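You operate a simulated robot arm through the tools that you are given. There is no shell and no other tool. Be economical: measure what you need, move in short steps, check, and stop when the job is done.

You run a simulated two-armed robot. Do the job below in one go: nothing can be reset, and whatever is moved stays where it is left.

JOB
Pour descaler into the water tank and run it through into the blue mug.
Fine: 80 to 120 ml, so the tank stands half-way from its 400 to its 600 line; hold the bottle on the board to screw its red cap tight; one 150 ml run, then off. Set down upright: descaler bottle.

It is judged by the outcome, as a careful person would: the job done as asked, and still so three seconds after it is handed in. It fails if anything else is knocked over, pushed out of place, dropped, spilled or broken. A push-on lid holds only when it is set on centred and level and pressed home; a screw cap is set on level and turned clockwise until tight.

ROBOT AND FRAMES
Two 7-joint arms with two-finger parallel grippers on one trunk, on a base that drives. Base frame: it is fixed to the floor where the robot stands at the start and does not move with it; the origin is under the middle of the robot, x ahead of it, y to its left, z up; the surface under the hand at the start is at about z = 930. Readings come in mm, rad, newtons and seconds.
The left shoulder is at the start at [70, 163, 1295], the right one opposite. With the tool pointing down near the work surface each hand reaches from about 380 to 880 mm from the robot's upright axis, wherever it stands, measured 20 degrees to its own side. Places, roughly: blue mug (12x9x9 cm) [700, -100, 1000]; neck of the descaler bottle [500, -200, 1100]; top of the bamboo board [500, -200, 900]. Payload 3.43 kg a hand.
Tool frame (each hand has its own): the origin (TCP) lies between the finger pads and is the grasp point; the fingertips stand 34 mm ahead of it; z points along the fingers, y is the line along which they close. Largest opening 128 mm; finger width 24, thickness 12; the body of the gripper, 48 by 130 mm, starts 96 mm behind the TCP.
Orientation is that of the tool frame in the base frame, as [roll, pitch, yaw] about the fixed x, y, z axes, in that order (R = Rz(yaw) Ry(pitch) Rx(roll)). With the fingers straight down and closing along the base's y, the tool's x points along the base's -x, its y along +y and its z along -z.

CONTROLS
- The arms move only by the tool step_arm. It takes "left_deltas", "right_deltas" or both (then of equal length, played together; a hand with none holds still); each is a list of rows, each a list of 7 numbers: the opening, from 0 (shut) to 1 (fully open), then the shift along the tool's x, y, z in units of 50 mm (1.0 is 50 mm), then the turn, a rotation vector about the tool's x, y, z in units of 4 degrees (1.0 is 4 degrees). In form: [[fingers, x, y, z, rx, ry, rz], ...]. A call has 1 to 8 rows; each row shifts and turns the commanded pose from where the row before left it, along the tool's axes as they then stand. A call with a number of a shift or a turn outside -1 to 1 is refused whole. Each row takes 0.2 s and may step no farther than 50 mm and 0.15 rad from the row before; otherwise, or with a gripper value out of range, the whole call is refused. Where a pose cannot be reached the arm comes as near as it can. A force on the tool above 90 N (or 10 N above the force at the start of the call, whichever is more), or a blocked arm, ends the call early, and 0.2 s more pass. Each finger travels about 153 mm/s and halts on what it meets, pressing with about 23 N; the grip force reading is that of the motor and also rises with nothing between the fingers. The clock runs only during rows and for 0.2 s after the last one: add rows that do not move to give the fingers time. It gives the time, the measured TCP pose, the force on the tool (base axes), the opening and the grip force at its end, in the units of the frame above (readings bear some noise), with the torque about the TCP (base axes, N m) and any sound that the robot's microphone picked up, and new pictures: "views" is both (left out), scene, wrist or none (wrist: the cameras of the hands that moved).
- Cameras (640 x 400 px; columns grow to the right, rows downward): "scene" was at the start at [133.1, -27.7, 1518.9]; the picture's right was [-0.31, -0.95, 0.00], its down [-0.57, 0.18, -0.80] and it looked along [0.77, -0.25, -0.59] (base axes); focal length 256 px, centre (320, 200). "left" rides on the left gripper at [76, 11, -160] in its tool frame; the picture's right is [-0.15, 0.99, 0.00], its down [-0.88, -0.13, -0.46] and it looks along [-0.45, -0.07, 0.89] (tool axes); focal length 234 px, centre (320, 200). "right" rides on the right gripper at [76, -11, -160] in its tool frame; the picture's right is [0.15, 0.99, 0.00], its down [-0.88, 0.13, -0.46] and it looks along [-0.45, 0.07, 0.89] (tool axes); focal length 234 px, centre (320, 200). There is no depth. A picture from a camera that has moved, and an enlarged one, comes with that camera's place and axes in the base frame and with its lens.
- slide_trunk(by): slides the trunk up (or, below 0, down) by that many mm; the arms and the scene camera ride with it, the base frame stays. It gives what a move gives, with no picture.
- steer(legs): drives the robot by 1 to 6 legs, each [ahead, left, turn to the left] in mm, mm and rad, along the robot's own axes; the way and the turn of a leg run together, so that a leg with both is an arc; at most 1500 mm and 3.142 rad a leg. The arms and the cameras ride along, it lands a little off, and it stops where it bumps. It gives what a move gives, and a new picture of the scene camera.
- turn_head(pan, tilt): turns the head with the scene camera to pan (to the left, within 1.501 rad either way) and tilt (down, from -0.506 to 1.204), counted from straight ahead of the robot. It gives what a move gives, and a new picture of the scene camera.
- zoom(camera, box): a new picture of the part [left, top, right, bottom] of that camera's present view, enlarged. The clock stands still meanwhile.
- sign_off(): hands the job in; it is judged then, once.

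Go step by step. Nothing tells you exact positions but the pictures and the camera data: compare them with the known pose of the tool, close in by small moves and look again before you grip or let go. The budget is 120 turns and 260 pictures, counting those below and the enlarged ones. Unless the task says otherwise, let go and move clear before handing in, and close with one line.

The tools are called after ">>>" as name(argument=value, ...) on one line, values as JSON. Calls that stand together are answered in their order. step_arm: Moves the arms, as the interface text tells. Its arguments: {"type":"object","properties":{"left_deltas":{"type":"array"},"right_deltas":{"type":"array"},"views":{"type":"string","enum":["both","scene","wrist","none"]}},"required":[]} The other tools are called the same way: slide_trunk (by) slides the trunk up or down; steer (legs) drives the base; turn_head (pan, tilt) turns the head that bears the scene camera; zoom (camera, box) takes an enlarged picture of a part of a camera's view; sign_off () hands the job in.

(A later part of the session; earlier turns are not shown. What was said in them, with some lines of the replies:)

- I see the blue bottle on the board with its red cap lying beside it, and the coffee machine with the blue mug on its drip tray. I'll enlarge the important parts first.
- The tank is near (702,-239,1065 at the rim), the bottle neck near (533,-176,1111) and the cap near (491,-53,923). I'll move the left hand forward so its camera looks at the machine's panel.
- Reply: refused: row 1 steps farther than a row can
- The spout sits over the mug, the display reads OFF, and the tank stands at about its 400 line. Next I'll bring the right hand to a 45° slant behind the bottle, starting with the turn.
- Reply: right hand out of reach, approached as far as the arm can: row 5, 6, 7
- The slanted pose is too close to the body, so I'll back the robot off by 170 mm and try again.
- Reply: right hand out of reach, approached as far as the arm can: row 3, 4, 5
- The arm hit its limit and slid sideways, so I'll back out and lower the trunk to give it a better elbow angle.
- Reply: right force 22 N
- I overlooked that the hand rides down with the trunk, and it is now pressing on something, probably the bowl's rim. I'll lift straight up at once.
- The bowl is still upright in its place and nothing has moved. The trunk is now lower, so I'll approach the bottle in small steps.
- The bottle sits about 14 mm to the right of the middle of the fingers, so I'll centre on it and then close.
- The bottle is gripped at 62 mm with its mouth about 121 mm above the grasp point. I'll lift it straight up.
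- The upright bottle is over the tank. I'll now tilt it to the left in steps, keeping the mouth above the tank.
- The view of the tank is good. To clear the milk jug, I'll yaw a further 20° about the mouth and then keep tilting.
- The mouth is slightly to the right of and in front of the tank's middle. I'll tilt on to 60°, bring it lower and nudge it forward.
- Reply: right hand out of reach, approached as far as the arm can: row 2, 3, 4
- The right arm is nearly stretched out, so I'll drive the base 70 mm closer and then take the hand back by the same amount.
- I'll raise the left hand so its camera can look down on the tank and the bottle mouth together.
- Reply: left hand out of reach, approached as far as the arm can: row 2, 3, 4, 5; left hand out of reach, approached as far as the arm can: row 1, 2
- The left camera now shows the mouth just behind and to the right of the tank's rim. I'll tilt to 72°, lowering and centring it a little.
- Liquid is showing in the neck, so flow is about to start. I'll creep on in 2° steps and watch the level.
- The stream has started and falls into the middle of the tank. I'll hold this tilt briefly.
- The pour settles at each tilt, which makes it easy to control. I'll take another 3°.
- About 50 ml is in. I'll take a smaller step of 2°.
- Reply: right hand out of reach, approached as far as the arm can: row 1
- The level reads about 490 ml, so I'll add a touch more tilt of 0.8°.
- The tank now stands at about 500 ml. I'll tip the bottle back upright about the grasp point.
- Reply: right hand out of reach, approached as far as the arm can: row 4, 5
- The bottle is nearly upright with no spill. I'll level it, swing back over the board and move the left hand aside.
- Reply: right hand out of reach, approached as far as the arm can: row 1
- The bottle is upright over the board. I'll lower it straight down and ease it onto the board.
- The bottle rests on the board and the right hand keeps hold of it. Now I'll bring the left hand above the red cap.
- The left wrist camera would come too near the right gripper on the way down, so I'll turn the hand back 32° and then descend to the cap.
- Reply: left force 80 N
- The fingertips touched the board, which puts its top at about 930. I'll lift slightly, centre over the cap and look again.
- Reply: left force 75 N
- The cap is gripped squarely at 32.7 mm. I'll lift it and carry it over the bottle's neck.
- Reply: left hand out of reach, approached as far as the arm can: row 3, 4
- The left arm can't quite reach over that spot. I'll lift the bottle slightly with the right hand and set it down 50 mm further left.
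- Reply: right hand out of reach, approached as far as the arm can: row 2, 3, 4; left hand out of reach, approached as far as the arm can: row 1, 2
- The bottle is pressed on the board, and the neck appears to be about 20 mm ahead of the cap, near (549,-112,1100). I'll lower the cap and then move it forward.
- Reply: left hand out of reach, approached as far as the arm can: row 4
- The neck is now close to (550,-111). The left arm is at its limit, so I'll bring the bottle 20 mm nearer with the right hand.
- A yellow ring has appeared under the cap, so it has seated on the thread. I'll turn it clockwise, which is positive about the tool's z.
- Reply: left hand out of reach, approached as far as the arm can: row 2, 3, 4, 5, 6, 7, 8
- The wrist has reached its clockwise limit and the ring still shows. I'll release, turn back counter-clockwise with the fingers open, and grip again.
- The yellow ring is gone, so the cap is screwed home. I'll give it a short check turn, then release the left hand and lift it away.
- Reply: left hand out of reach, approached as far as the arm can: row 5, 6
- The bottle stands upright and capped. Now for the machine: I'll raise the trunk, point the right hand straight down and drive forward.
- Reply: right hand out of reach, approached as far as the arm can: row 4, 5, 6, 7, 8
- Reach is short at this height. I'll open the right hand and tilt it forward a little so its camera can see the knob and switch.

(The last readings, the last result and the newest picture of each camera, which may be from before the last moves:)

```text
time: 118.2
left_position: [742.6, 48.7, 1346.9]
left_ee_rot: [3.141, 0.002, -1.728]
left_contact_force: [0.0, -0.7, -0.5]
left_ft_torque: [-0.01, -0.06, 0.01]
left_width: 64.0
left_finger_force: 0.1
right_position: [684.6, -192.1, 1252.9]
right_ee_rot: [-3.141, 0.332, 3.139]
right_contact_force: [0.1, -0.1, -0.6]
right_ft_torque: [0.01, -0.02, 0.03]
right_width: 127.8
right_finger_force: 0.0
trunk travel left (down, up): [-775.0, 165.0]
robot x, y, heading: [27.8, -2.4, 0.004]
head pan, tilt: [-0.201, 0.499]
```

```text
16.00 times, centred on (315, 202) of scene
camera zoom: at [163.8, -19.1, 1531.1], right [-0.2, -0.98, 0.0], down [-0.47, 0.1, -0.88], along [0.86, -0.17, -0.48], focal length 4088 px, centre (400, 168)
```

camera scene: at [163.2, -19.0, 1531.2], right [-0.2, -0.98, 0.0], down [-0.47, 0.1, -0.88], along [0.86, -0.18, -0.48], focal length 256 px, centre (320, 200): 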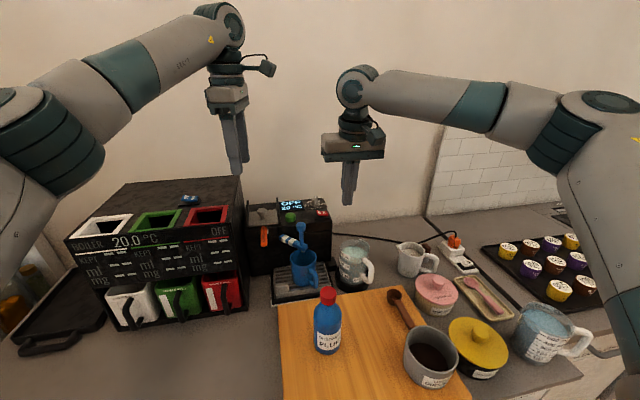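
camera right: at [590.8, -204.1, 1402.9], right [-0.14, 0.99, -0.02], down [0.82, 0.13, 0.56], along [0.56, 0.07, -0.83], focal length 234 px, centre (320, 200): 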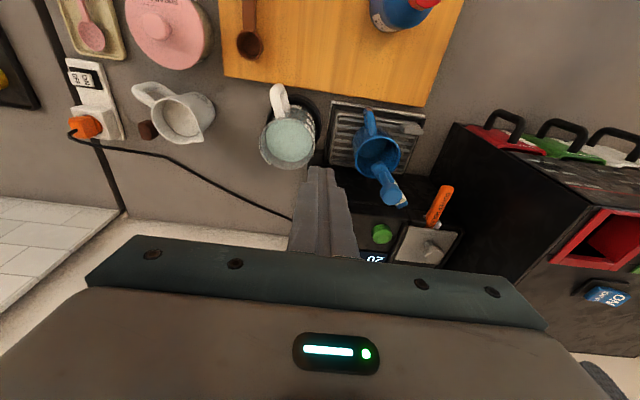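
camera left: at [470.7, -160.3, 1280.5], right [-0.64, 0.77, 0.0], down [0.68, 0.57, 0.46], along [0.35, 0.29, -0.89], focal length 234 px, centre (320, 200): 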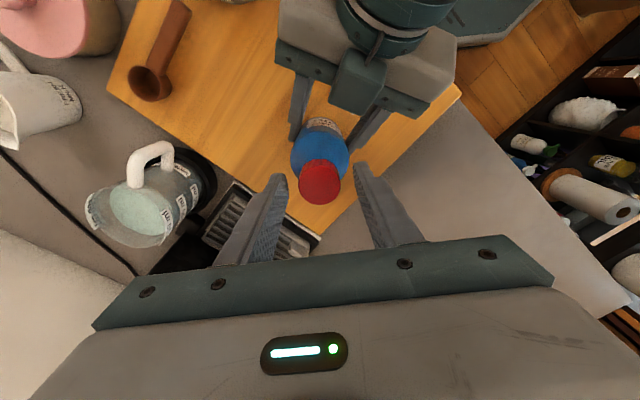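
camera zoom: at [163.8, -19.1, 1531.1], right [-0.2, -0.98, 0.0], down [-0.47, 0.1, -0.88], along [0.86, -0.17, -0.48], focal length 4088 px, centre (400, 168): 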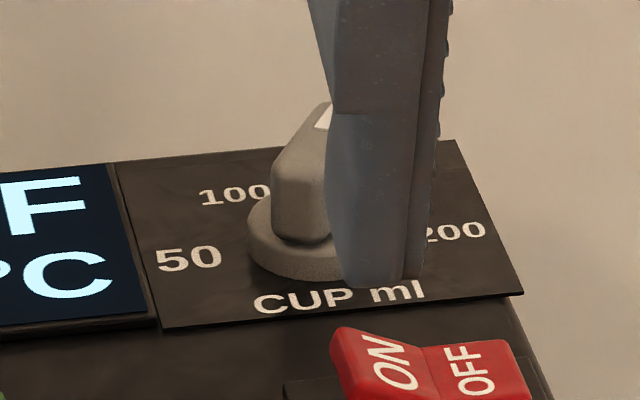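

The knob's mark already points at 150. The rocker's ON half is near (852,-158,1102), so I'll close the right fingers and come in above it.

>>> step_arm(right_deltas=[[0.5, -0.651, 0.17, 0.505, 0, 0, 0], [0, -0.651, 0.17, 0.505, 0, 0, 0], [0, -0.651, 0.17, 0.505, 0, 0, 0], [0, -0.651, 0.17, 0.505, 0, 0, 0], [0, 0, 0, 0, 0, 0, 0], [0, 0, 0, 0, 0, 0, 0]], views="both")

>>> zoom(camera="scene", box=[280, 170, 350, 230])

>>> zoom(camera="right", box=[240, 120, 400, 220])

```text
time: 119.6
left_position: [741.5, 49.4, 1349.3]
left_ee_rot: [-3.141, 0.0, -1.73]
left_contact_force: [0.6, 0.1, -1.0]
left_ft_torque: [0.0, 0.04, 0.02]
left_width: 64.0
left_finger_force: 0.1
right_position: [774.4, -227.8, 1202.9]
right_ee_rot: [3.141, 0.333, 3.139]
right_contact_force: [0.8, 0.4, -0.6]
right_ft_torque: [-0.01, 0.04, 0.0]
right_width: 0.0
right_finger_force: 22.8
right hand out of reach, approached as far as the arm can: row 2, 3, 4
trunk travel left (down, up): [-775.0, 165.0]
robot x, y, heading: [23.5, 0.1, -0.001]
head pan, tilt: [-0.201, 0.499]
camera scene: at [162.7, -18.8, 1531.2], right [-0.2, -0.98, 0.0], down [-0.47, 0.1, -0.88], along [0.86, -0.18, -0.48], focal length 256 px, centre (320, 200)
camera right: at [649.7, -238.2, 1327.7], right [-0.14, 0.99, -0.05], down [0.68, 0.13, 0.72], along [0.72, 0.07, -0.69], focal length 234 px, centre (320, 200)
```

scene: 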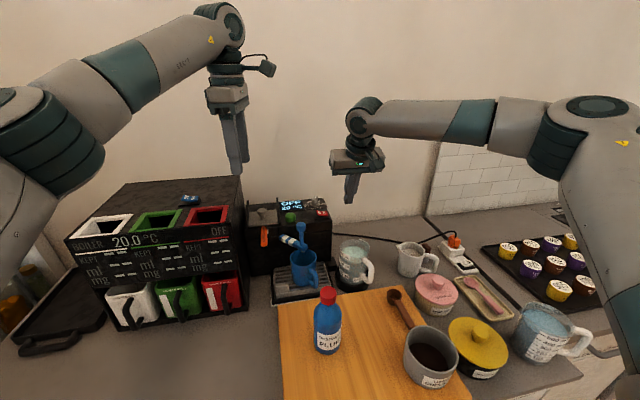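
right: 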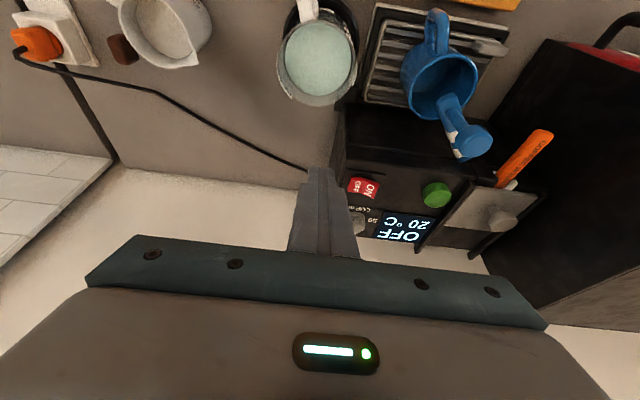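

```text
6.67 times, centred on (315, 200) of scene
camera zoom: at [162.7, -18.8, 1531.2], right [-0.2, -0.98, 0.0], down [-0.47, 0.1, -0.88], along [0.86, -0.18, -0.48], focal length 1703 px, centre (353, 200)
```

zoom: 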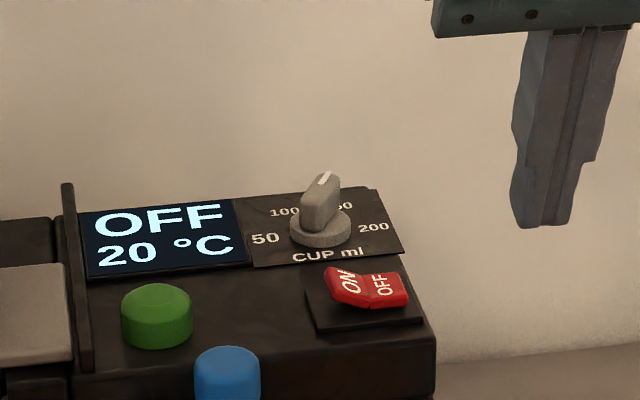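

```text
4.00 times, centred on (320, 170) of right
camera zoom: at [649.7, -238.2, 1327.7], right [-0.14, 0.99, -0.05], down [0.68, 0.13, 0.72], along [0.72, 0.07, -0.69], focal length 937 px, centre (320, 320)
```

zoom: 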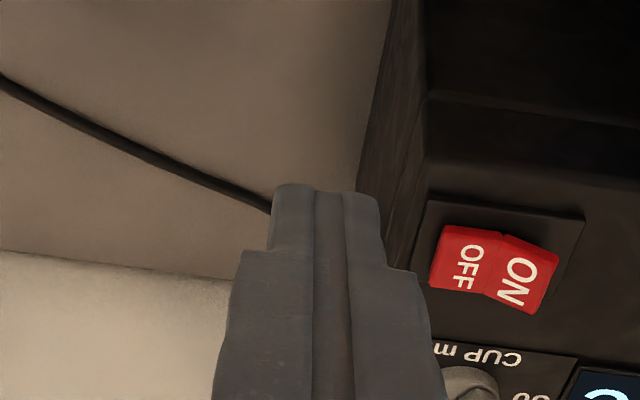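

At this reach the hand needs more slant. I'll tilt it to 45° and line up over the ON half.

>>> step_arm(right_deltas=[[0, 0, 0.2, 0, 0, -1, 0], [0, 0, 0.2, 0, 0, -1, 0], [0, 0, 0.2, 0, 0, -1, 0], [0, 0, 0.2, 0, 0, -1, 0], [0, 0, 0.2, 0, 0, -1, 0], [0, 0, 0.2, 0, 0, -1, 0], [0, 0, 0.24, 0, 0, -0.5, 0], [0, 0, 0, 0, 0, 0, 0]], views="none")

>>> step_arm(right_deltas=[[0, -0.12, 0, 0.5, 0, 0, 0], [0, -0.12, 0, 0.5, 0, 0, 0], [0, 0, 0, 0.4, 0, 0, 0], [0, 0, 0, 0, 0, 0, 0]], views="none")

>>> zoom(camera="scene", box=[280, 170, 350, 230])

>>> zoom(camera="right", box=[240, 120, 400, 220])

```text
time: 121.4
left_position: [742.8, 49.5, 1348.5]
left_ee_rot: [-3.141, 0.0, -1.729]
left_contact_force: [0.4, -0.2, 0.1]
left_ft_torque: [-0.01, 0.0, -0.02]
left_width: 64.0
left_finger_force: 0.0
right_position: [771.3, -160.1, 1202.1]
right_ee_rot: [3.141, 0.785, 3.141]
right_contact_force: [-0.5, -0.4, -0.8]
right_ft_torque: [-0.02, 0.02, -0.01]
right_width: 0.0
right_finger_force: 23.0
right hand out of reach, approached as far as the arm can: row 7
trunk travel left (down, up): [-775.0, 165.0]
robot x, y, heading: [24.7, 2.4, 0.001]
head pan, tilt: [-0.201, 0.499]
```

```text
time: 122.4
left_position: [743.4, 48.8, 1348.8]
left_ee_rot: [-3.141, 0.0, -1.729]
left_contact_force: [0.0, 0.1, -0.7]
left_ft_torque: [-0.04, 0.03, -0.01]
left_width: 63.8
left_finger_force: 0.1
right_position: [807.9, -191.6, 1170.7]
right_ee_rot: [3.141, 0.785, 3.14]
right_contact_force: [0.4, 0.1, -0.3]
right_ft_torque: [0.01, 0.02, 0.01]
right_width: 0.1
right_finger_force: 22.5
right hand out of reach, approached as far as the arm can: row 1, 2, 3
trunk travel left (down, up): [-775.0, 165.0]
robot x, y, heading: [26.8, 1.0, -0.002]
head pan, tilt: [-0.201, 0.499]
```

```text
6.67 times, centred on (315, 200) of scene
camera zoom: at [163.5, -18.9, 1531.1], right [-0.2, -0.98, 0.0], down [-0.47, 0.1, -0.88], along [0.86, -0.18, -0.48], focal length 1703 px, centre (353, 200)
```

zoom: 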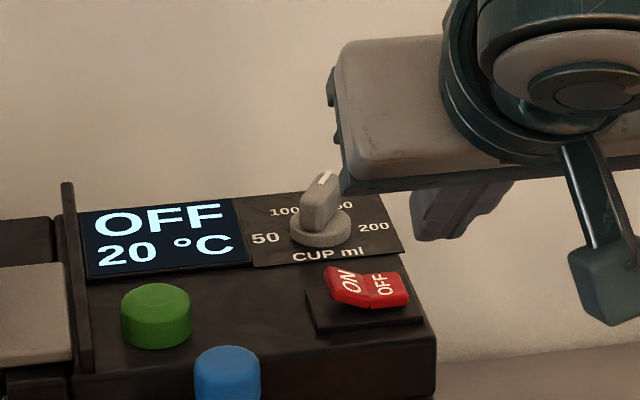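

```text
4.00 times, centred on (320, 170) of right
camera zoom: at [640.7, -203.3, 1229.2], right [-0.1, 0.99, -0.1], down [0.3, 0.13, 0.94], along [0.95, 0.07, -0.31], focal length 937 px, centre (320, 320)
```

zoom: 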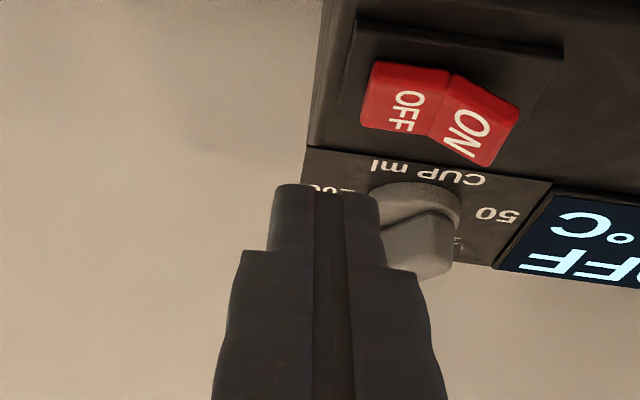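

>>> step_arm(right_deltas=[[0, 0, 0, -0.8, 0, 0, 0], [0, 0, 0, -0.8, 0, 0, 0], [0, 0, 0, 0, 0, 0, 0]], views="none")

>>> steer(legs=[[70, 0, 0]])

```text
time: 123.2
left_position: [744.7, 48.3, 1347.1]
left_ee_rot: [3.14, 0.001, -1.729]
left_contact_force: [0.5, -0.2, 0.5]
left_ft_torque: [0.0, 0.03, 0.01]
left_width: 64.0
left_finger_force: 0.0
right_position: [752.7, -191.9, 1227.5]
right_ee_rot: [-3.139, 0.782, 3.139]
right_contact_force: [-0.9, 0.0, -0.1]
right_ft_torque: [-0.02, 0.0, 0.02]
right_width: 0.0
right_finger_force: 23.4
trunk travel left (down, up): [-775.0, 165.0]
robot x, y, heading: [22.4, 1.7, -0.002]
head pan, tilt: [-0.201, 0.499]
```

```text
time: 124.0
left_position: [757.8, 49.4, 1352.5]
left_ee_rot: [-3.135, 0.0, -1.732]
left_contact_force: [-0.5, -0.1, 0.9]
left_ft_torque: [-0.02, -0.07, 0.0]
left_width: 64.0
left_finger_force: 0.1
right_position: [766.6, -191.7, 1232.0]
right_ee_rot: [3.14, 0.788, 3.139]
right_contact_force: [-0.4, -0.4, 1.4]
right_ft_torque: [-0.02, 0.05, 0.0]
right_width: 0.0
right_finger_force: 22.9
trunk travel left (down, up): [-775.0, 165.0]
robot x, y, heading: [43.5, 1.4, 0.002]
head pan, tilt: [-0.201, 0.499]
stopped in leg 1: the robot was blocked; the commanded pose is now the measured one
camera scene: at [177.4, -19.0, 1531.9], right [-0.2, -0.98, 0.0], down [-0.47, 0.1, -0.88], along [0.86, -0.18, -0.47], focal length 256 px, centre (320, 200)
```

scene: 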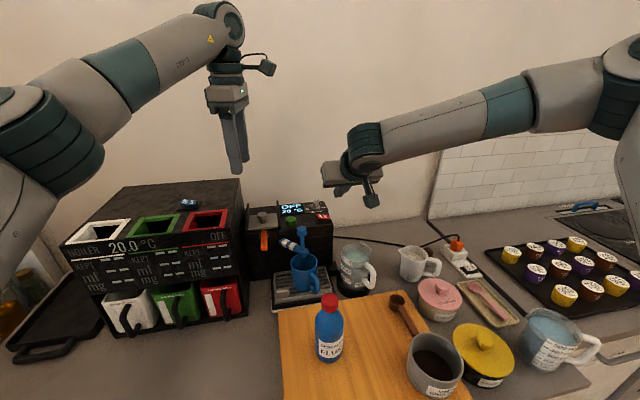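

The base touched the counter front. I'll back off 20 mm, move the right hand aside and turn the robot left a bit, which brings the right shoulder forward.

>>> step_arm(right_deltas=[[0, -0.1, -0.9, -0.3, 0, 0, 0], [0, -0.1, -0.9, -0.3, 0, 0, 0], [0, -0.1, -0.9, -0.3, 0, 0, 0], [0, 0, 0, 0, 0, 0, 0]], views="none")

>>> steer(legs=[[-20, 0, 0], [0, 0, 0.35]])

>>> turn_head(pan=-0.5, tilt=0.55)

```text
time: 125.0
left_position: [764.0, 49.6, 1349.1]
left_ee_rot: [-3.14, -0.003, -1.732]
left_contact_force: [0.3, -0.4, -0.4]
left_ft_torque: [-0.02, 0.04, 0.02]
left_width: 64.2
left_finger_force: 0.0
right_position: [751.1, -325.1, 1271.9]
right_ee_rot: [-3.139, 0.785, -3.141]
right_contact_force: [0.1, -0.7, 0.6]
right_ft_torque: [0.0, -0.01, -0.01]
right_width: 0.0
right_finger_force: 23.0
trunk travel left (down, up): [-775.0, 165.0]
robot x, y, heading: [46.3, 0.3, 0.003]
head pan, tilt: [-0.201, 0.499]
```

```text
time: 126.9
left_position: [682.9, 291.8, 1349.6]
left_ee_rot: [-3.14, 0.0, -1.377]
left_contact_force: [1.3, 0.9, 0.1]
left_ft_torque: [0.02, -0.01, -0.02]
left_width: 63.8
left_finger_force: 0.1
right_position: [800.4, -64.1, 1271.4]
right_ee_rot: [3.14, 0.787, -2.794]
right_contact_force: [0.9, 0.1, -0.2]
right_ft_torque: [0.04, -0.01, 0.0]
right_width: 0.2
right_finger_force: 23.5
trunk travel left (down, up): [-775.0, 165.0]
robot x, y, heading: [24.8, -1.8, 0.354]
head pan, tilt: [-0.201, 0.499]
camera scene: at [162.7, 28.8, 1531.1], right [0.15, -0.99, 0.0], down [-0.47, -0.07, -0.88], along [0.87, 0.13, -0.48], focal length 256 px, centre (320, 200)
```

scene: 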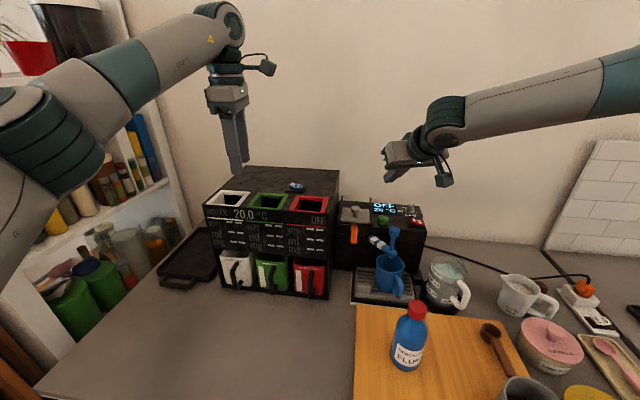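

```text
time: 127.7
left_position: [682.4, 293.0, 1349.2]
left_ee_rot: [-3.139, 0.0, -1.378]
left_contact_force: [-0.9, 0.8, 0.3]
left_ft_torque: [-0.04, 0.0, 0.01]
left_width: 63.9
left_finger_force: 0.0
right_position: [799.8, -63.1, 1270.9]
right_ee_rot: [3.141, 0.786, -2.791]
right_contact_force: [-0.7, 0.0, -0.8]
right_ft_torque: [0.03, 0.0, 0.0]
right_width: 0.0
right_finger_force: 22.4
trunk travel left (down, up): [-775.0, 165.0]
robot x, y, heading: [24.5, -0.8, 0.352]
head pan, tilt: [-0.499, 0.55]
camera scene: at [161.4, 3.6, 1526.5], right [-0.15, -0.99, 0.0], down [-0.52, 0.08, -0.85], along [0.84, -0.13, -0.52], focal length 256 px, centre (320, 200)
```

scene: 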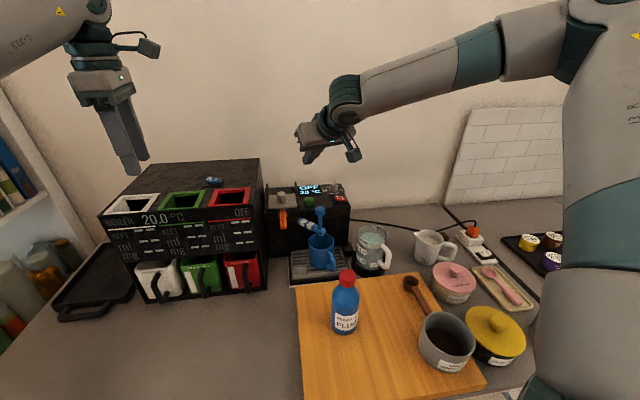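

>>> step_arm(right_deltas=[[0, 0.35, -0.524, 0.36, 0, 0, 0], [0, 0.35, -0.524, 0.36, 0, 0, 0], [0, 0.35, -0.524, 0.36, 0, 0, 0], [0, 0.35, -0.524, 0.36, 0, 0, 0], [0, 0, 0, 0, 0, 0, 0]], views="none")

>>> zoom(camera="scene", box=[290, 150, 370, 220])

>>> zoom(camera="right", box=[240, 100, 400, 220])

```text
time: 128.9
left_position: [684.0, 293.9, 1350.3]
left_ee_rot: [-3.14, -0.001, -1.381]
left_contact_force: [0.0, -0.4, -0.3]
left_ft_torque: [-0.01, -0.02, 0.0]
left_width: 63.9
left_finger_force: 0.1
right_position: [837.2, -160.8, 1168.1]
right_ee_rot: [-3.14, 0.784, -2.791]
right_contact_force: [-1.2, -0.3, 0.1]
right_ft_torque: [0.01, -0.01, 0.04]
right_width: 0.0
right_finger_force: 22.5
trunk travel left (down, up): [-775.0, 165.0]
robot x, y, heading: [24.3, -1.6, 0.35]
head pan, tilt: [-0.499, 0.55]
```

```text
5.71 times, centred on (330, 185) of scene
camera zoom: at [160.9, 3.6, 1526.6], right [-0.15, -0.99, 0.0], down [-0.52, 0.08, -0.85], along [0.84, -0.13, -0.52], focal length 1460 px, centre (263, 286)
```

zoom: 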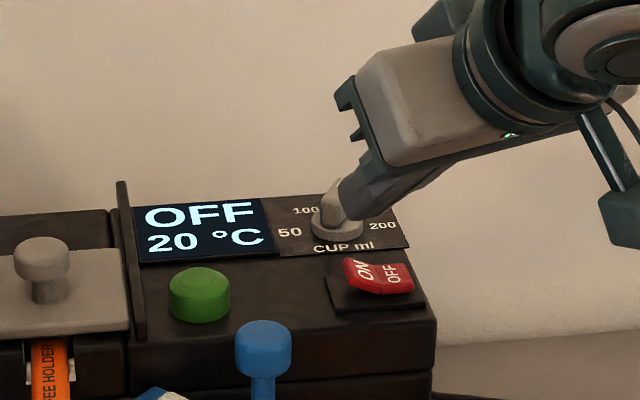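

```text
3.33 times, centred on (320, 160) of right
camera zoom: at [684.9, -229.0, 1227.2], right [-0.44, 0.89, -0.1], down [0.24, 0.23, 0.94], along [0.87, 0.39, -0.31], focal length 781 px, centre (320, 333)
```

zoom: 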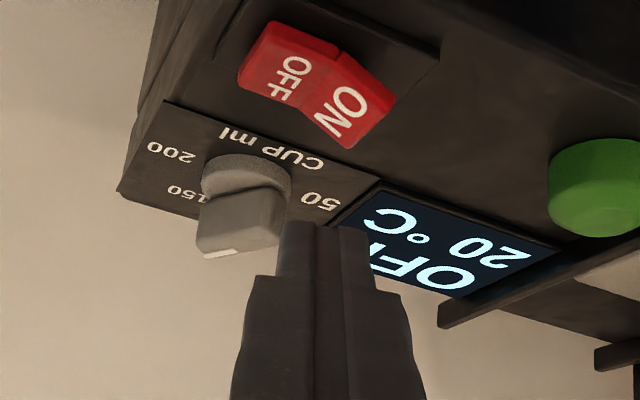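

The fingertip is above the ON half. I'll press straight down gently.

>>> step_arm(right_deltas=[[0, 0.21, 0, 0.21, 0, 0, 0], [0, 0.18, 0, 0.18, 0, 0, 0], [0, 0.05, 0, 0.05, 0, 0, 0], [0, 0.05, 0, 0.05, 0, 0, 0], [0, 0.05, 0, 0.05, 0, 0, 0], [0, 0, 0, 0, 0, 0, 0]], views="none")

>>> zoom(camera="scene", box=[290, 150, 370, 220])

>>> zoom(camera="right", box=[240, 100, 400, 220])

```text
time: 130.3
left_position: [680.9, 293.8, 1350.2]
left_ee_rot: [-3.139, -0.002, -1.379]
left_contact_force: [0.1, -0.3, -0.2]
left_ft_torque: [-0.03, -0.03, 0.01]
left_width: 64.0
left_finger_force: 0.0
right_position: [837.2, -159.5, 1135.8]
right_ee_rot: [-3.139, 0.793, -2.789]
right_contact_force: [5.2, -1.3, 18.4]
right_ft_torque: [-0.04, -0.43, -0.06]
right_width: 0.0
right_finger_force: 22.7
trunk travel left (down, up): [-775.0, 165.0]
robot x, y, heading: [23.6, -1.5, 0.348]
head pan, tilt: [-0.499, 0.55]
```

```text
5.71 times, centred on (330, 185) of scene
camera zoom: at [159.2, 3.2, 1527.0], right [-0.15, -0.99, 0.0], down [-0.52, 0.08, -0.85], along [0.84, -0.13, -0.52], focal length 1460 px, centre (263, 286)
```

zoom: 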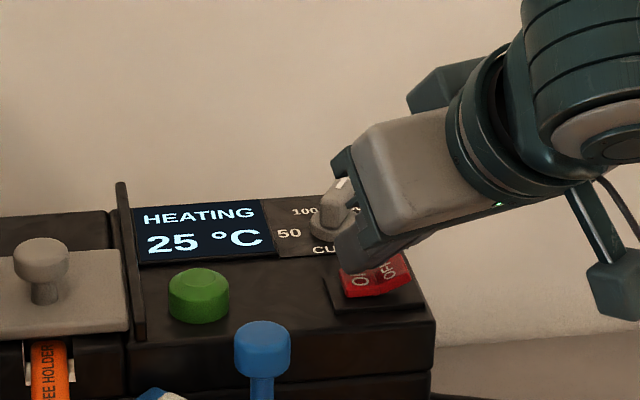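

```text
3.33 times, centred on (320, 160) of right
camera zoom: at [684.1, -228.6, 1192.9], right [-0.44, 0.89, -0.11], down [0.23, 0.22, 0.95], along [0.87, 0.39, -0.31], focal length 781 px, centre (320, 333)
```

zoom: 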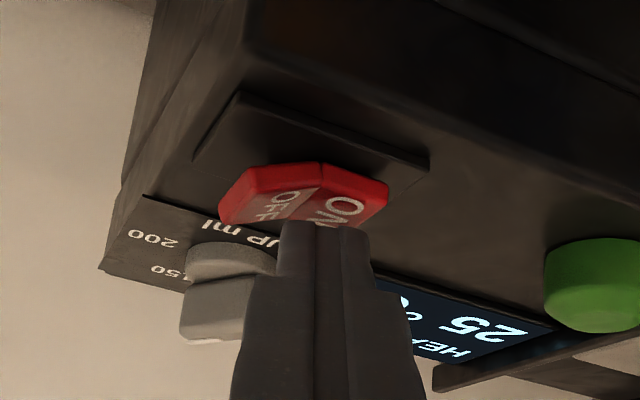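

The display reads HEATING. I'll lift off and hover over the green button while it warms up.

>>> step_arm(right_deltas=[[0, -0.3, 0, -0.3, 0, 0, 0], [0, -0.4, 0, -0.4, 0, 0, 0], [0, -0.126, 0.567, 0.126, 0, 0, 0], [0, -0.126, 0.567, 0.126, 0, 0, 0], [0, -0.126, 0.567, 0.126, 0, 0, 0], [0, 0, 0, 0, 0, 0, 0], [0, 0, 0, 0, 0, 0, 0], [0, 0, 0, 0, 0, 0, 0]], views="none")

>>> zoom(camera="scene", box=[290, 150, 370, 220])

>>> zoom(camera="right", box=[240, 100, 400, 220])

```text
time: 132.1
left_position: [685.1, 294.3, 1349.4]
left_ee_rot: [-3.139, 0.001, -1.379]
left_contact_force: [0.4, -0.2, -0.3]
left_ft_torque: [0.02, 0.03, 0.02]
left_width: 64.3
left_finger_force: 0.1
right_position: [834.2, -71.5, 1182.3]
right_ee_rot: [3.142, 0.785, -2.79]
right_contact_force: [0.0, -0.6, 0.4]
right_ft_torque: [0.0, -0.01, -0.01]
right_width: 0.0
right_finger_force: 22.7
trunk travel left (down, up): [-775.0, 165.0]
robot x, y, heading: [21.9, -0.9, 0.35]
head pan, tilt: [-0.499, 0.55]
```

```text
5.71 times, centred on (330, 185) of scene
camera zoom: at [161.0, 3.6, 1526.5], right [-0.15, -0.99, 0.0], down [-0.52, 0.08, -0.85], along [0.84, -0.13, -0.52], focal length 1460 px, centre (263, 286)
```

zoom: 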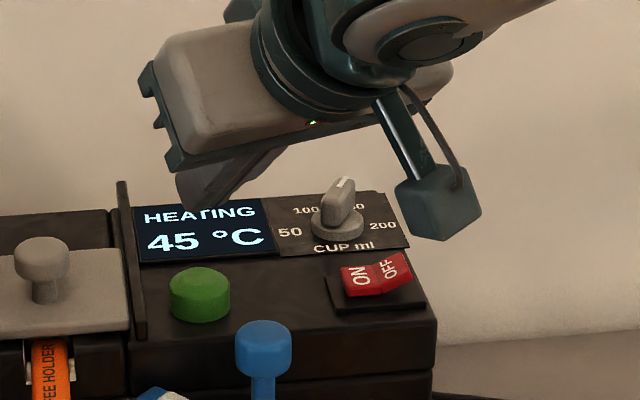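

```text
3.33 times, centred on (320, 160) of right
camera zoom: at [682.0, -139.3, 1241.1], right [-0.44, 0.89, -0.1], down [0.24, 0.23, 0.94], along [0.87, 0.39, -0.31], focal length 781 px, centre (320, 333)
```

zoom: 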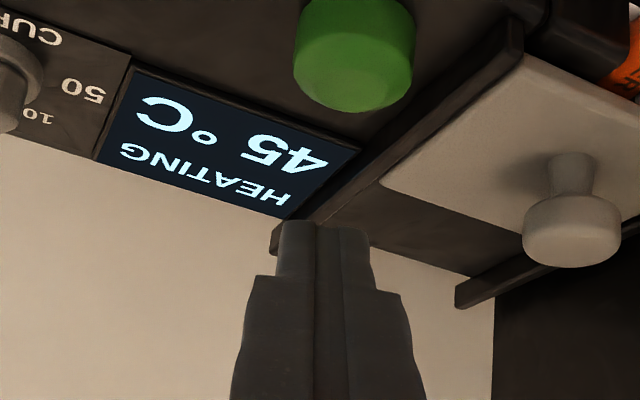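

>>> step_arm(right_deltas=[[0, 0, 0, 0, 0, 0, 0], [0, 0, 0, 0, 0, 0, 0], [0, 0, 0, 0, 0, 0, 0], [0, 0, 0, 0, 0, 0, 0], [0, 0, 0, 0, 0, 0, 0], [0, 0, 0, 0, 0, 0, 0], [0, 0, 0, 0, 0, 0, 0], [0, 0, 0, 0, 0, 0, 0]], views="none")

>>> step_arm(right_deltas=[[0, 0, 0, 0, 0, 0, 0], [0, 0, 0, 0, 0, 0, 0], [0, 0, 0, 0, 0, 0, 0], [0, 0, 0, 0, 0, 0, 0], [0, 0, 0, 0, 0, 0, 0], [0, 0, 0, 0, 0, 0, 0], [0, 0, 0, 0, 0, 0, 0], [0, 0, 0, 0, 0, 0, 0]], views="none")

>>> step_arm(right_deltas=[[0, 0, 0, 0, 0, 0, 0], [0, 0, 0, 0, 0, 0, 0], [0, 0, 0, 0, 0, 0, 0], [0, 0, 0, 0, 0, 0, 0], [0, 0, 0, 0, 0, 0, 0], [0, 0, 0, 0, 0, 0, 0], [0, 0, 0, 0, 0, 0, 0], [0, 0, 0, 0, 0, 0, 0]], views="none")

>>> zoom(camera="scene", box=[290, 150, 370, 220])

```text
time: 133.9
left_position: [683.6, 292.2, 1349.8]
left_ee_rot: [-3.139, 0.0, -1.379]
left_contact_force: [0.0, 0.5, -0.1]
left_ft_torque: [0.02, 0.03, -0.01]
left_width: 64.0
left_finger_force: 0.1
right_position: [833.8, -71.7, 1180.9]
right_ee_rot: [3.14, 0.784, -2.791]
right_contact_force: [0.5, 1.0, 0.2]
right_ft_torque: [-0.02, 0.03, -0.02]
right_width: 0.0
right_finger_force: 22.9
trunk travel left (down, up): [-775.0, 165.0]
robot x, y, heading: [25.1, 0.2, 0.352]
head pan, tilt: [-0.499, 0.55]
```

```text
time: 135.7
left_position: [682.8, 293.6, 1349.4]
left_ee_rot: [-3.139, 0.001, -1.378]
left_contact_force: [0.0, -0.5, 0.4]
left_ft_torque: [0.0, -0.02, -0.02]
left_width: 64.4
left_finger_force: 0.0
right_position: [834.3, -72.0, 1183.5]
right_ee_rot: [3.141, 0.784, -2.792]
right_contact_force: [0.5, 0.5, 0.7]
right_ft_torque: [0.0, -0.03, 0.01]
right_width: 0.0
right_finger_force: 22.3
trunk travel left (down, up): [-775.0, 165.0]
robot x, y, heading: [25.0, -0.2, 0.353]
head pan, tilt: [-0.499, 0.55]
```

```text
time: 137.5
left_position: [682.7, 293.1, 1348.8]
left_ee_rot: [-3.14, 0.001, -1.379]
left_contact_force: [0.7, 0.3, 0.0]
left_ft_torque: [0.0, -0.01, -0.02]
left_width: 64.0
left_finger_force: 0.0
right_position: [834.6, -71.7, 1182.2]
right_ee_rot: [-3.141, 0.785, -2.794]
right_contact_force: [0.3, 0.3, -0.5]
right_ft_torque: [-0.04, -0.01, 0.0]
right_width: 0.1
right_finger_force: 22.7
trunk travel left (down, up): [-775.0, 165.0]
robot x, y, heading: [25.4, 0.7, 0.349]
head pan, tilt: [-0.499, 0.55]
```

```text
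5.71 times, centred on (330, 185) of scene
camera zoom: at [161.3, 3.0, 1526.5], right [-0.15, -0.99, 0.0], down [-0.52, 0.08, -0.85], along [0.84, -0.13, -0.52], focal length 1460 px, centre (263, 286)
```

zoom: 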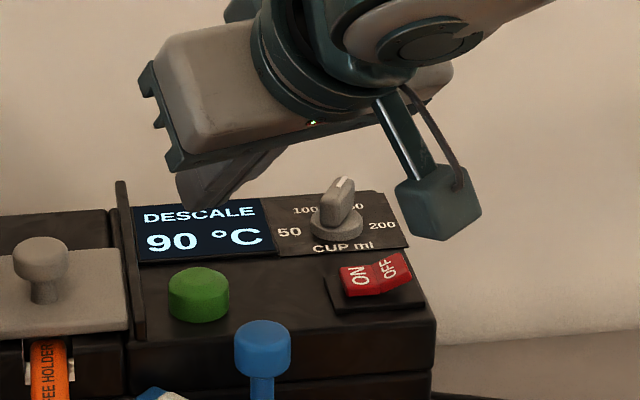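

It reads DESCALE at 90 °C, so it is ready. I'll press the green button once.

>>> step_arm(right_deltas=[[0, 0.3, 0, 0.3, 0, 0, 0], [0, 0.22, 0, 0.22, 0, 0, 0], [0, 0.05, 0, 0.05, 0, 0, 0], [0, 0.05, 0, 0.05, 0, 0, 0], [0, 0.05, 0, 0.05, 0, 0, 0], [0, 0, 0, 0, 0, 0, 0]], views="none")

>>> zoom(camera="scene", box=[290, 150, 390, 270])

```text
time: 138.9
left_position: [681.3, 293.0, 1350.5]
left_ee_rot: [3.142, 0.001, -1.38]
left_contact_force: [-0.6, -0.3, 0.1]
left_ft_torque: [0.02, 0.02, -0.05]
left_width: 64.0
left_finger_force: 0.2
right_position: [833.2, -71.8, 1136.5]
right_ee_rot: [3.14, 0.787, -2.79]
right_contact_force: [2.8, -0.5, 14.3]
right_ft_torque: [0.05, -0.31, 0.04]
right_width: 0.1
right_finger_force: 23.2
trunk travel left (down, up): [-775.0, 165.0]
robot x, y, heading: [26.7, 0.9, 0.349]
head pan, tilt: [-0.499, 0.55]
heard: click
```

```text
3.33 times, centred on (340, 210) of scene
camera zoom: at [159.6, 3.0, 1526.9], right [-0.15, -0.99, 0.0], down [-0.52, 0.08, -0.85], along [0.84, -0.13, -0.52], focal length 852 px, centre (253, 167)
```

zoom: 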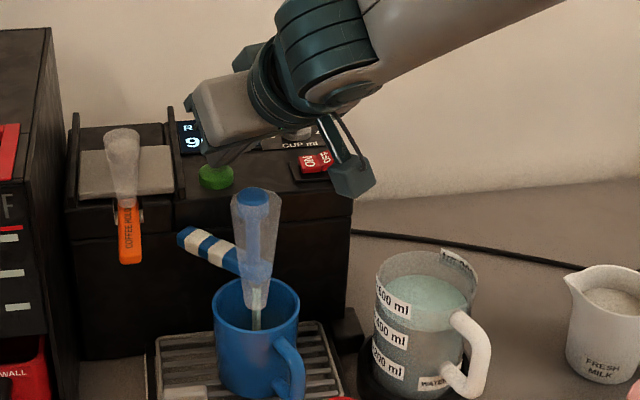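

It clicked and is running into the mug. I'll lift off and hover over the OFF half while it runs.

>>> step_arm(right_deltas=[[0, -0.35, 0, -0.35, 0, 0, 0], [0, -0.35, 0, -0.35, 0, 0, 0], [0, 0.155, -0.7, -0.155, 0, 0, 0], [0, 0.155, -0.7, -0.155, 0, 0, 0], [0, 0.155, -0.7, -0.155, 0, 0, 0], [0, 0, 0, 0, 0, 0, 0], [0, 0, 0, 0, 0, 0, 0], [0, 0, 0, 0, 0, 0, 0]], views="none")

>>> step_arm(right_deltas=[[0, 0, 0, 0, 0, 0, 0], [0, 0, 0, 0, 0, 0, 0], [0, 0, 0, 0, 0, 0, 0], [0, 0, 0, 0, 0, 0, 0], [0, 0, 0, 0, 0, 0, 0], [0, 0, 0, 0, 0, 0, 0], [0, 0, 0, 0, 0, 0, 0], [0, 0, 0, 0, 0, 0, 0]], views="none")

>>> step_arm(right_deltas=[[0, 0, 0, 0, 0, 0, 0], [0, 0, 0, 0, 0, 0, 0], [0, 0, 0, 0, 0, 0, 0], [0, 0, 0, 0, 0, 0, 0], [0, 0, 0, 0, 0, 0, 0], [0, 0, 0, 0, 0, 0, 0], [0, 0, 0, 0, 0, 0, 0], [0, 0, 0, 0, 0, 0, 0]], views="none")

>>> zoom(camera="scene", box=[290, 150, 390, 270])

>>> zoom(camera="right", box=[240, 100, 400, 220])

```text
time: 140.7
left_position: [682.9, 291.6, 1349.6]
left_ee_rot: [-3.139, 0.001, -1.381]
left_contact_force: [0.9, 0.4, 0.5]
left_ft_torque: [-0.01, -0.06, -0.02]
left_width: 63.8
left_finger_force: 0.1
right_position: [837.5, -183.6, 1183.5]
right_ee_rot: [3.141, 0.785, -2.791]
right_contact_force: [0.1, 0.6, -0.1]
right_ft_torque: [0.01, 0.01, 0.03]
right_width: 0.2
right_finger_force: 23.4
trunk travel left (down, up): [-775.0, 165.0]
robot x, y, heading: [27.1, 0.5, 0.349]
head pan, tilt: [-0.499, 0.55]
```

```text
time: 142.5
left_position: [682.0, 293.5, 1349.2]
left_ee_rot: [-3.14, -0.001, -1.379]
left_contact_force: [-0.1, -0.3, -0.1]
left_ft_torque: [0.02, -0.01, -0.01]
left_width: 64.1
left_finger_force: 0.1
right_position: [837.4, -181.5, 1182.8]
right_ee_rot: [3.141, 0.785, -2.794]
right_contact_force: [0.9, 0.0, 0.5]
right_ft_torque: [0.0, 0.02, -0.01]
right_width: 0.1
right_finger_force: 22.8
trunk travel left (down, up): [-775.0, 165.0]
robot x, y, heading: [26.1, -0.9, 0.352]
head pan, tilt: [-0.499, 0.55]
```

```text
time: 144.3
left_position: [683.7, 292.2, 1349.2]
left_ee_rot: [-3.141, 0.0, -1.379]
left_contact_force: [0.9, 0.7, 0.6]
left_ft_torque: [0.0, 0.02, 0.04]
left_width: 64.0
left_finger_force: 0.0
right_position: [838.1, -181.6, 1184.4]
right_ee_rot: [-3.14, 0.787, -2.793]
right_contact_force: [-0.2, 0.5, -1.4]
right_ft_torque: [0.0, 0.01, -0.02]
right_width: 0.3
right_finger_force: 23.0
trunk travel left (down, up): [-775.0, 165.0]
robot x, y, heading: [29.1, 1.4, 0.348]
head pan, tilt: [-0.499, 0.55]
```

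```text
3.33 times, centred on (340, 210) of scene
camera zoom: at [161.3, 3.0, 1526.5], right [-0.15, -0.99, 0.0], down [-0.52, 0.08, -0.85], along [0.84, -0.13, -0.52], focal length 852 px, centre (253, 167)
```

zoom: 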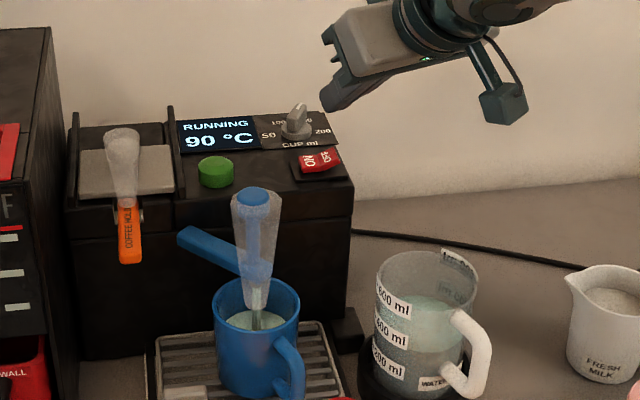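

```text
3.33 times, centred on (320, 160) of right
camera zoom: at [685.9, -250.2, 1241.9], right [-0.44, 0.89, -0.1], down [0.24, 0.23, 0.94], along [0.87, 0.39, -0.31], focal length 781 px, centre (320, 333)
```

zoom: 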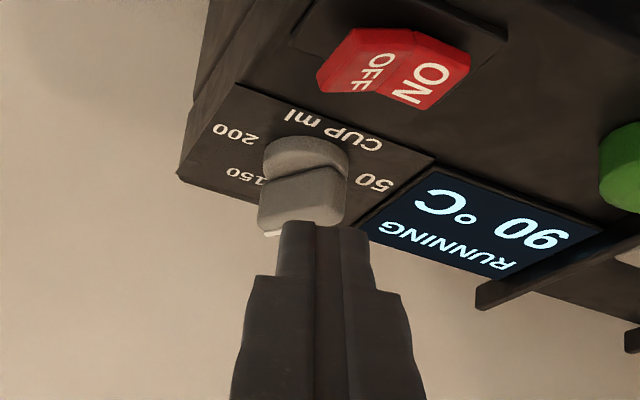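

>>> step_arm(right_deltas=[[0, 0, 0, 0, 0, 0, 0], [0, 0, 0, 0, 0, 0, 0], [0, 0, 0, 0, 0, 0, 0], [0, 0, 0, 0, 0, 0, 0], [0, 0, 0, 0, 0, 0, 0], [0, 0, 0, 0, 0, 0, 0], [0, 0, 0, 0, 0, 0, 0], [0, 0, 0, 0, 0, 0, 0]], views="none")

>>> step_arm(right_deltas=[[0, 0, 0, 0, 0, 0, 0], [0, 0, 0, 0, 0, 0, 0], [0, 0, 0, 0, 0, 0, 0], [0, 0, 0, 0, 0, 0, 0], [0, 0, 0, 0, 0, 0, 0], [0, 0, 0, 0, 0, 0, 0], [0, 0, 0, 0, 0, 0, 0], [0, 0, 0, 0, 0, 0, 0]], views="none")

>>> step_arm(right_deltas=[[0, 0, 0, 0, 0, 0, 0], [0, 0, 0, 0, 0, 0, 0], [0, 0, 0, 0, 0, 0, 0], [0, 0, 0, 0, 0, 0, 0], [0, 0, 0, 0, 0, 0, 0], [0, 0, 0, 0, 0, 0, 0], [0, 0, 0, 0, 0, 0, 0], [0, 0, 0, 0, 0, 0, 0]], views="none")

>>> zoom(camera="scene", box=[290, 150, 390, 270])

```text
time: 146.1
left_position: [684.1, 292.9, 1348.6]
left_ee_rot: [-3.14, 0.0, -1.38]
left_contact_force: [-0.1, -0.4, 0.3]
left_ft_torque: [0.03, 0.0, 0.0]
left_width: 64.1
left_finger_force: 0.0
right_position: [838.4, -181.6, 1183.6]
right_ee_rot: [3.141, 0.784, -2.793]
right_contact_force: [0.8, 1.0, -0.2]
right_ft_torque: [0.02, 0.01, 0.02]
right_width: 0.0
right_finger_force: 22.8
trunk travel left (down, up): [-775.0, 165.0]
robot x, y, heading: [31.6, -1.7, 0.353]
head pan, tilt: [-0.499, 0.55]
```

```text
time: 147.9
left_position: [682.5, 292.6, 1348.9]
left_ee_rot: [-3.139, 0.0, -1.38]
left_contact_force: [-0.6, -0.3, 0.8]
left_ft_torque: [0.01, 0.02, -0.03]
left_width: 63.8
left_finger_force: 0.0
right_position: [839.0, -182.6, 1184.0]
right_ee_rot: [-3.141, 0.785, -2.791]
right_contact_force: [0.3, 0.2, 0.5]
right_ft_torque: [0.0, 0.03, 0.0]
right_width: 0.0
right_finger_force: 23.0
trunk travel left (down, up): [-775.0, 165.0]
robot x, y, heading: [24.8, -0.2, 0.347]
head pan, tilt: [-0.499, 0.55]
```

```text
time: 149.7
left_position: [683.3, 292.1, 1348.1]
left_ee_rot: [-3.14, -0.001, -1.38]
left_contact_force: [0.8, 0.4, -0.5]
left_ft_torque: [-0.01, -0.04, 0.0]
left_width: 63.8
left_finger_force: 0.0
right_position: [838.2, -182.0, 1184.1]
right_ee_rot: [-3.141, 0.786, -2.795]
right_contact_force: [0.3, -0.4, 0.3]
right_ft_torque: [-0.01, -0.02, 0.0]
right_width: 0.0
right_finger_force: 23.4
trunk travel left (down, up): [-775.0, 165.0]
robot x, y, heading: [27.8, -1.2, 0.352]
head pan, tilt: [-0.499, 0.55]
```

```text
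3.33 times, centred on (340, 210) of scene
camera zoom: at [161.3, 3.0, 1526.5], right [-0.15, -0.99, 0.0], down [-0.52, 0.08, -0.85], along [0.84, -0.13, -0.52], focal length 852 px, centre (253, 167)
```

zoom: 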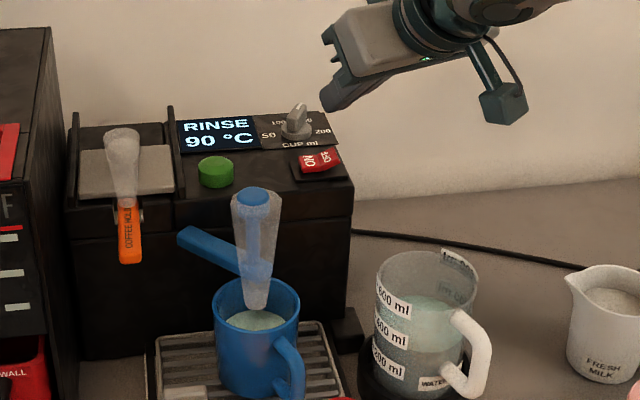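

The single run has finished and the display asks for RINSE. I'll press OFF now.

>>> step_arm(right_deltas=[[0, 0.3, 0, 0.3, 0, 0, 0], [0, 0.24, 0, 0.24, 0, 0, 0], [0, 0.05, 0, 0.05, 0, 0, 0], [0, 0.05, 0, 0.05, 0, 0, 0], [0, 0.05, 0, 0.05, 0, 0, 0], [0, 0, 0, 0, 0, 0, 0]], views="none")

>>> zoom(camera="scene", box=[290, 150, 370, 220])

```text
time: 151.1
left_position: [682.1, 291.4, 1349.1]
left_ee_rot: [-3.139, 0.0, -1.379]
left_contact_force: [0.5, 0.2, 0.8]
left_ft_torque: [-0.01, -0.03, 0.0]
left_width: 63.9
left_finger_force: 0.1
right_position: [838.0, -181.8, 1135.2]
right_ee_rot: [3.14, 0.785, -2.792]
right_contact_force: [0.6, -0.3, 3.0]
right_ft_torque: [0.02, -0.06, -0.08]
right_width: 0.1
right_finger_force: 23.0
trunk travel left (down, up): [-775.0, 165.0]
robot x, y, heading: [28.5, 0.1, 0.35]
head pan, tilt: [-0.499, 0.55]
```

```text
5.71 times, centred on (330, 185) of scene
camera zoom: at [160.8, 3.0, 1526.6], right [-0.15, -0.99, 0.0], down [-0.52, 0.08, -0.85], along [0.84, -0.13, -0.52], focal length 1460 px, centre (263, 286)
```

zoom: 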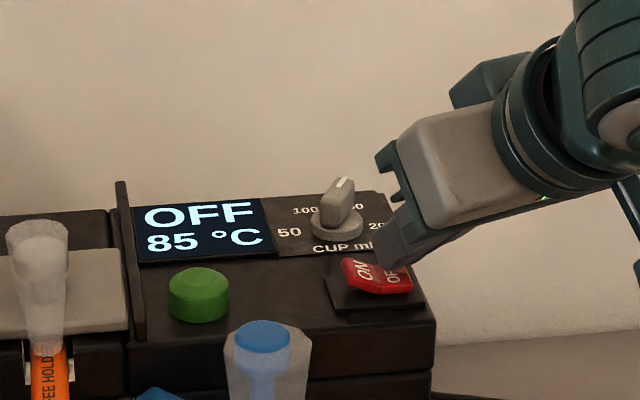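

OFF shows. I'll lift the hand clear, back it away upward and take a final look at the whole scene.

>>> step_arm(right_deltas=[[0, -0.35, 0, -0.35, 0, 0, 0], [0, -0.6, 0, -0.6, 0, 0, 0], [0, -0.3, 0, -0.8, 0, 0, 0], [0, 0, 0, -0.8, 0, 0, 0], [0, 0, 0, 0, 0, 0, 0]], views="scene")

>>> zoom(camera="scene", box=[260, 160, 540, 390])

>>> zoom(camera="scene", box=[300, 170, 400, 280])

```text
time: 152.3
left_position: [684.5, 294.0, 1347.9]
left_ee_rot: [3.14, -0.001, -1.379]
left_contact_force: [1.2, -0.7, -0.5]
left_ft_torque: [-0.02, 0.04, -0.02]
left_width: 64.0
left_finger_force: 0.0
right_position: [796.8, -194.3, 1267.0]
right_ee_rot: [3.142, 0.783, -2.791]
right_contact_force: [0.8, -0.4, -1.1]
right_ft_torque: [0.01, -0.02, 0.05]
right_width: 0.2
right_finger_force: 23.2
trunk travel left (down, up): [-775.0, 165.0]
robot x, y, heading: [24.4, -0.1, 0.349]
head pan, tilt: [-0.499, 0.55]
camera scene: at [162.3, 3.9, 1526.4], right [-0.15, -0.99, 0.0], down [-0.52, 0.08, -0.85], along [0.84, -0.13, -0.52], focal length 256 px, centre (320, 200)
```

scene: 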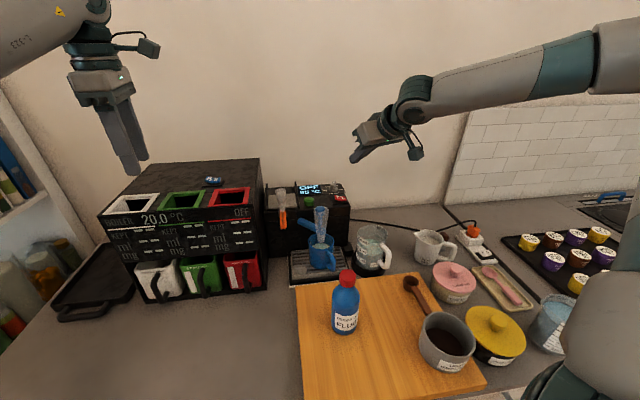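

```text
1.74 times, centred on (400, 275) of scene
camera zoom: at [162.3, 3.9, 1526.4], right [-0.15, -0.99, 0.0], down [-0.52, 0.08, -0.85], along [0.84, -0.13, -0.52], focal length 444 px, centre (181, 70)
```

zoom: 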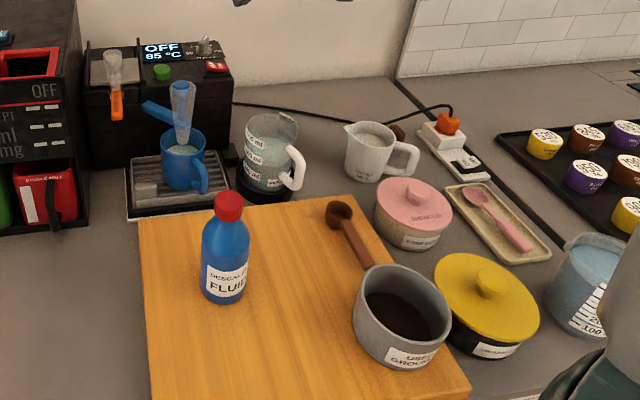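

```text
3.64 times, centred on (350, 225) of scene
camera zoom: at [162.3, 3.9, 1526.4], right [-0.15, -0.99, 0.0], down [-0.52, 0.08, -0.85], along [0.84, -0.13, -0.52], focal length 929 px, centre (211, 109)
```

zoom: 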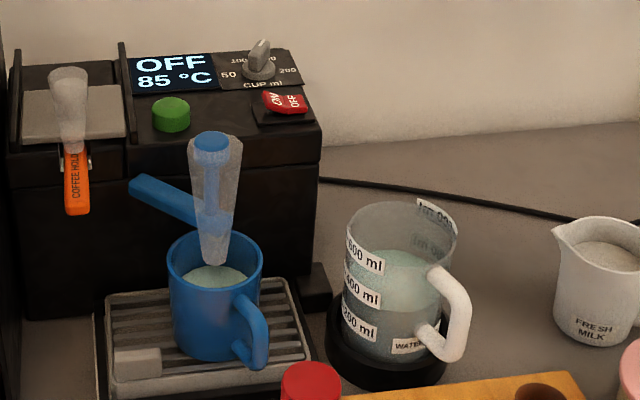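

Everything is in order: the bottle stands capped and upright, the mug is filled by one run, the machine is off and both hands are clear. I'm handing in.

>>> sign_off()

```text
The job is handed in.
```

I poured about 100 ml of descaler, bringing the tank to about 500 ml by eye. I screwed the red cap tight with the bottle held on the board, where it now stands upright. I ran one 150 ml run into the blue mug and switched the machine off. While setting up, the right hand pressed briefly on the used-grounds bowl, and the base touched the counter front once. Nothing tipped, spilled or visibly moved.
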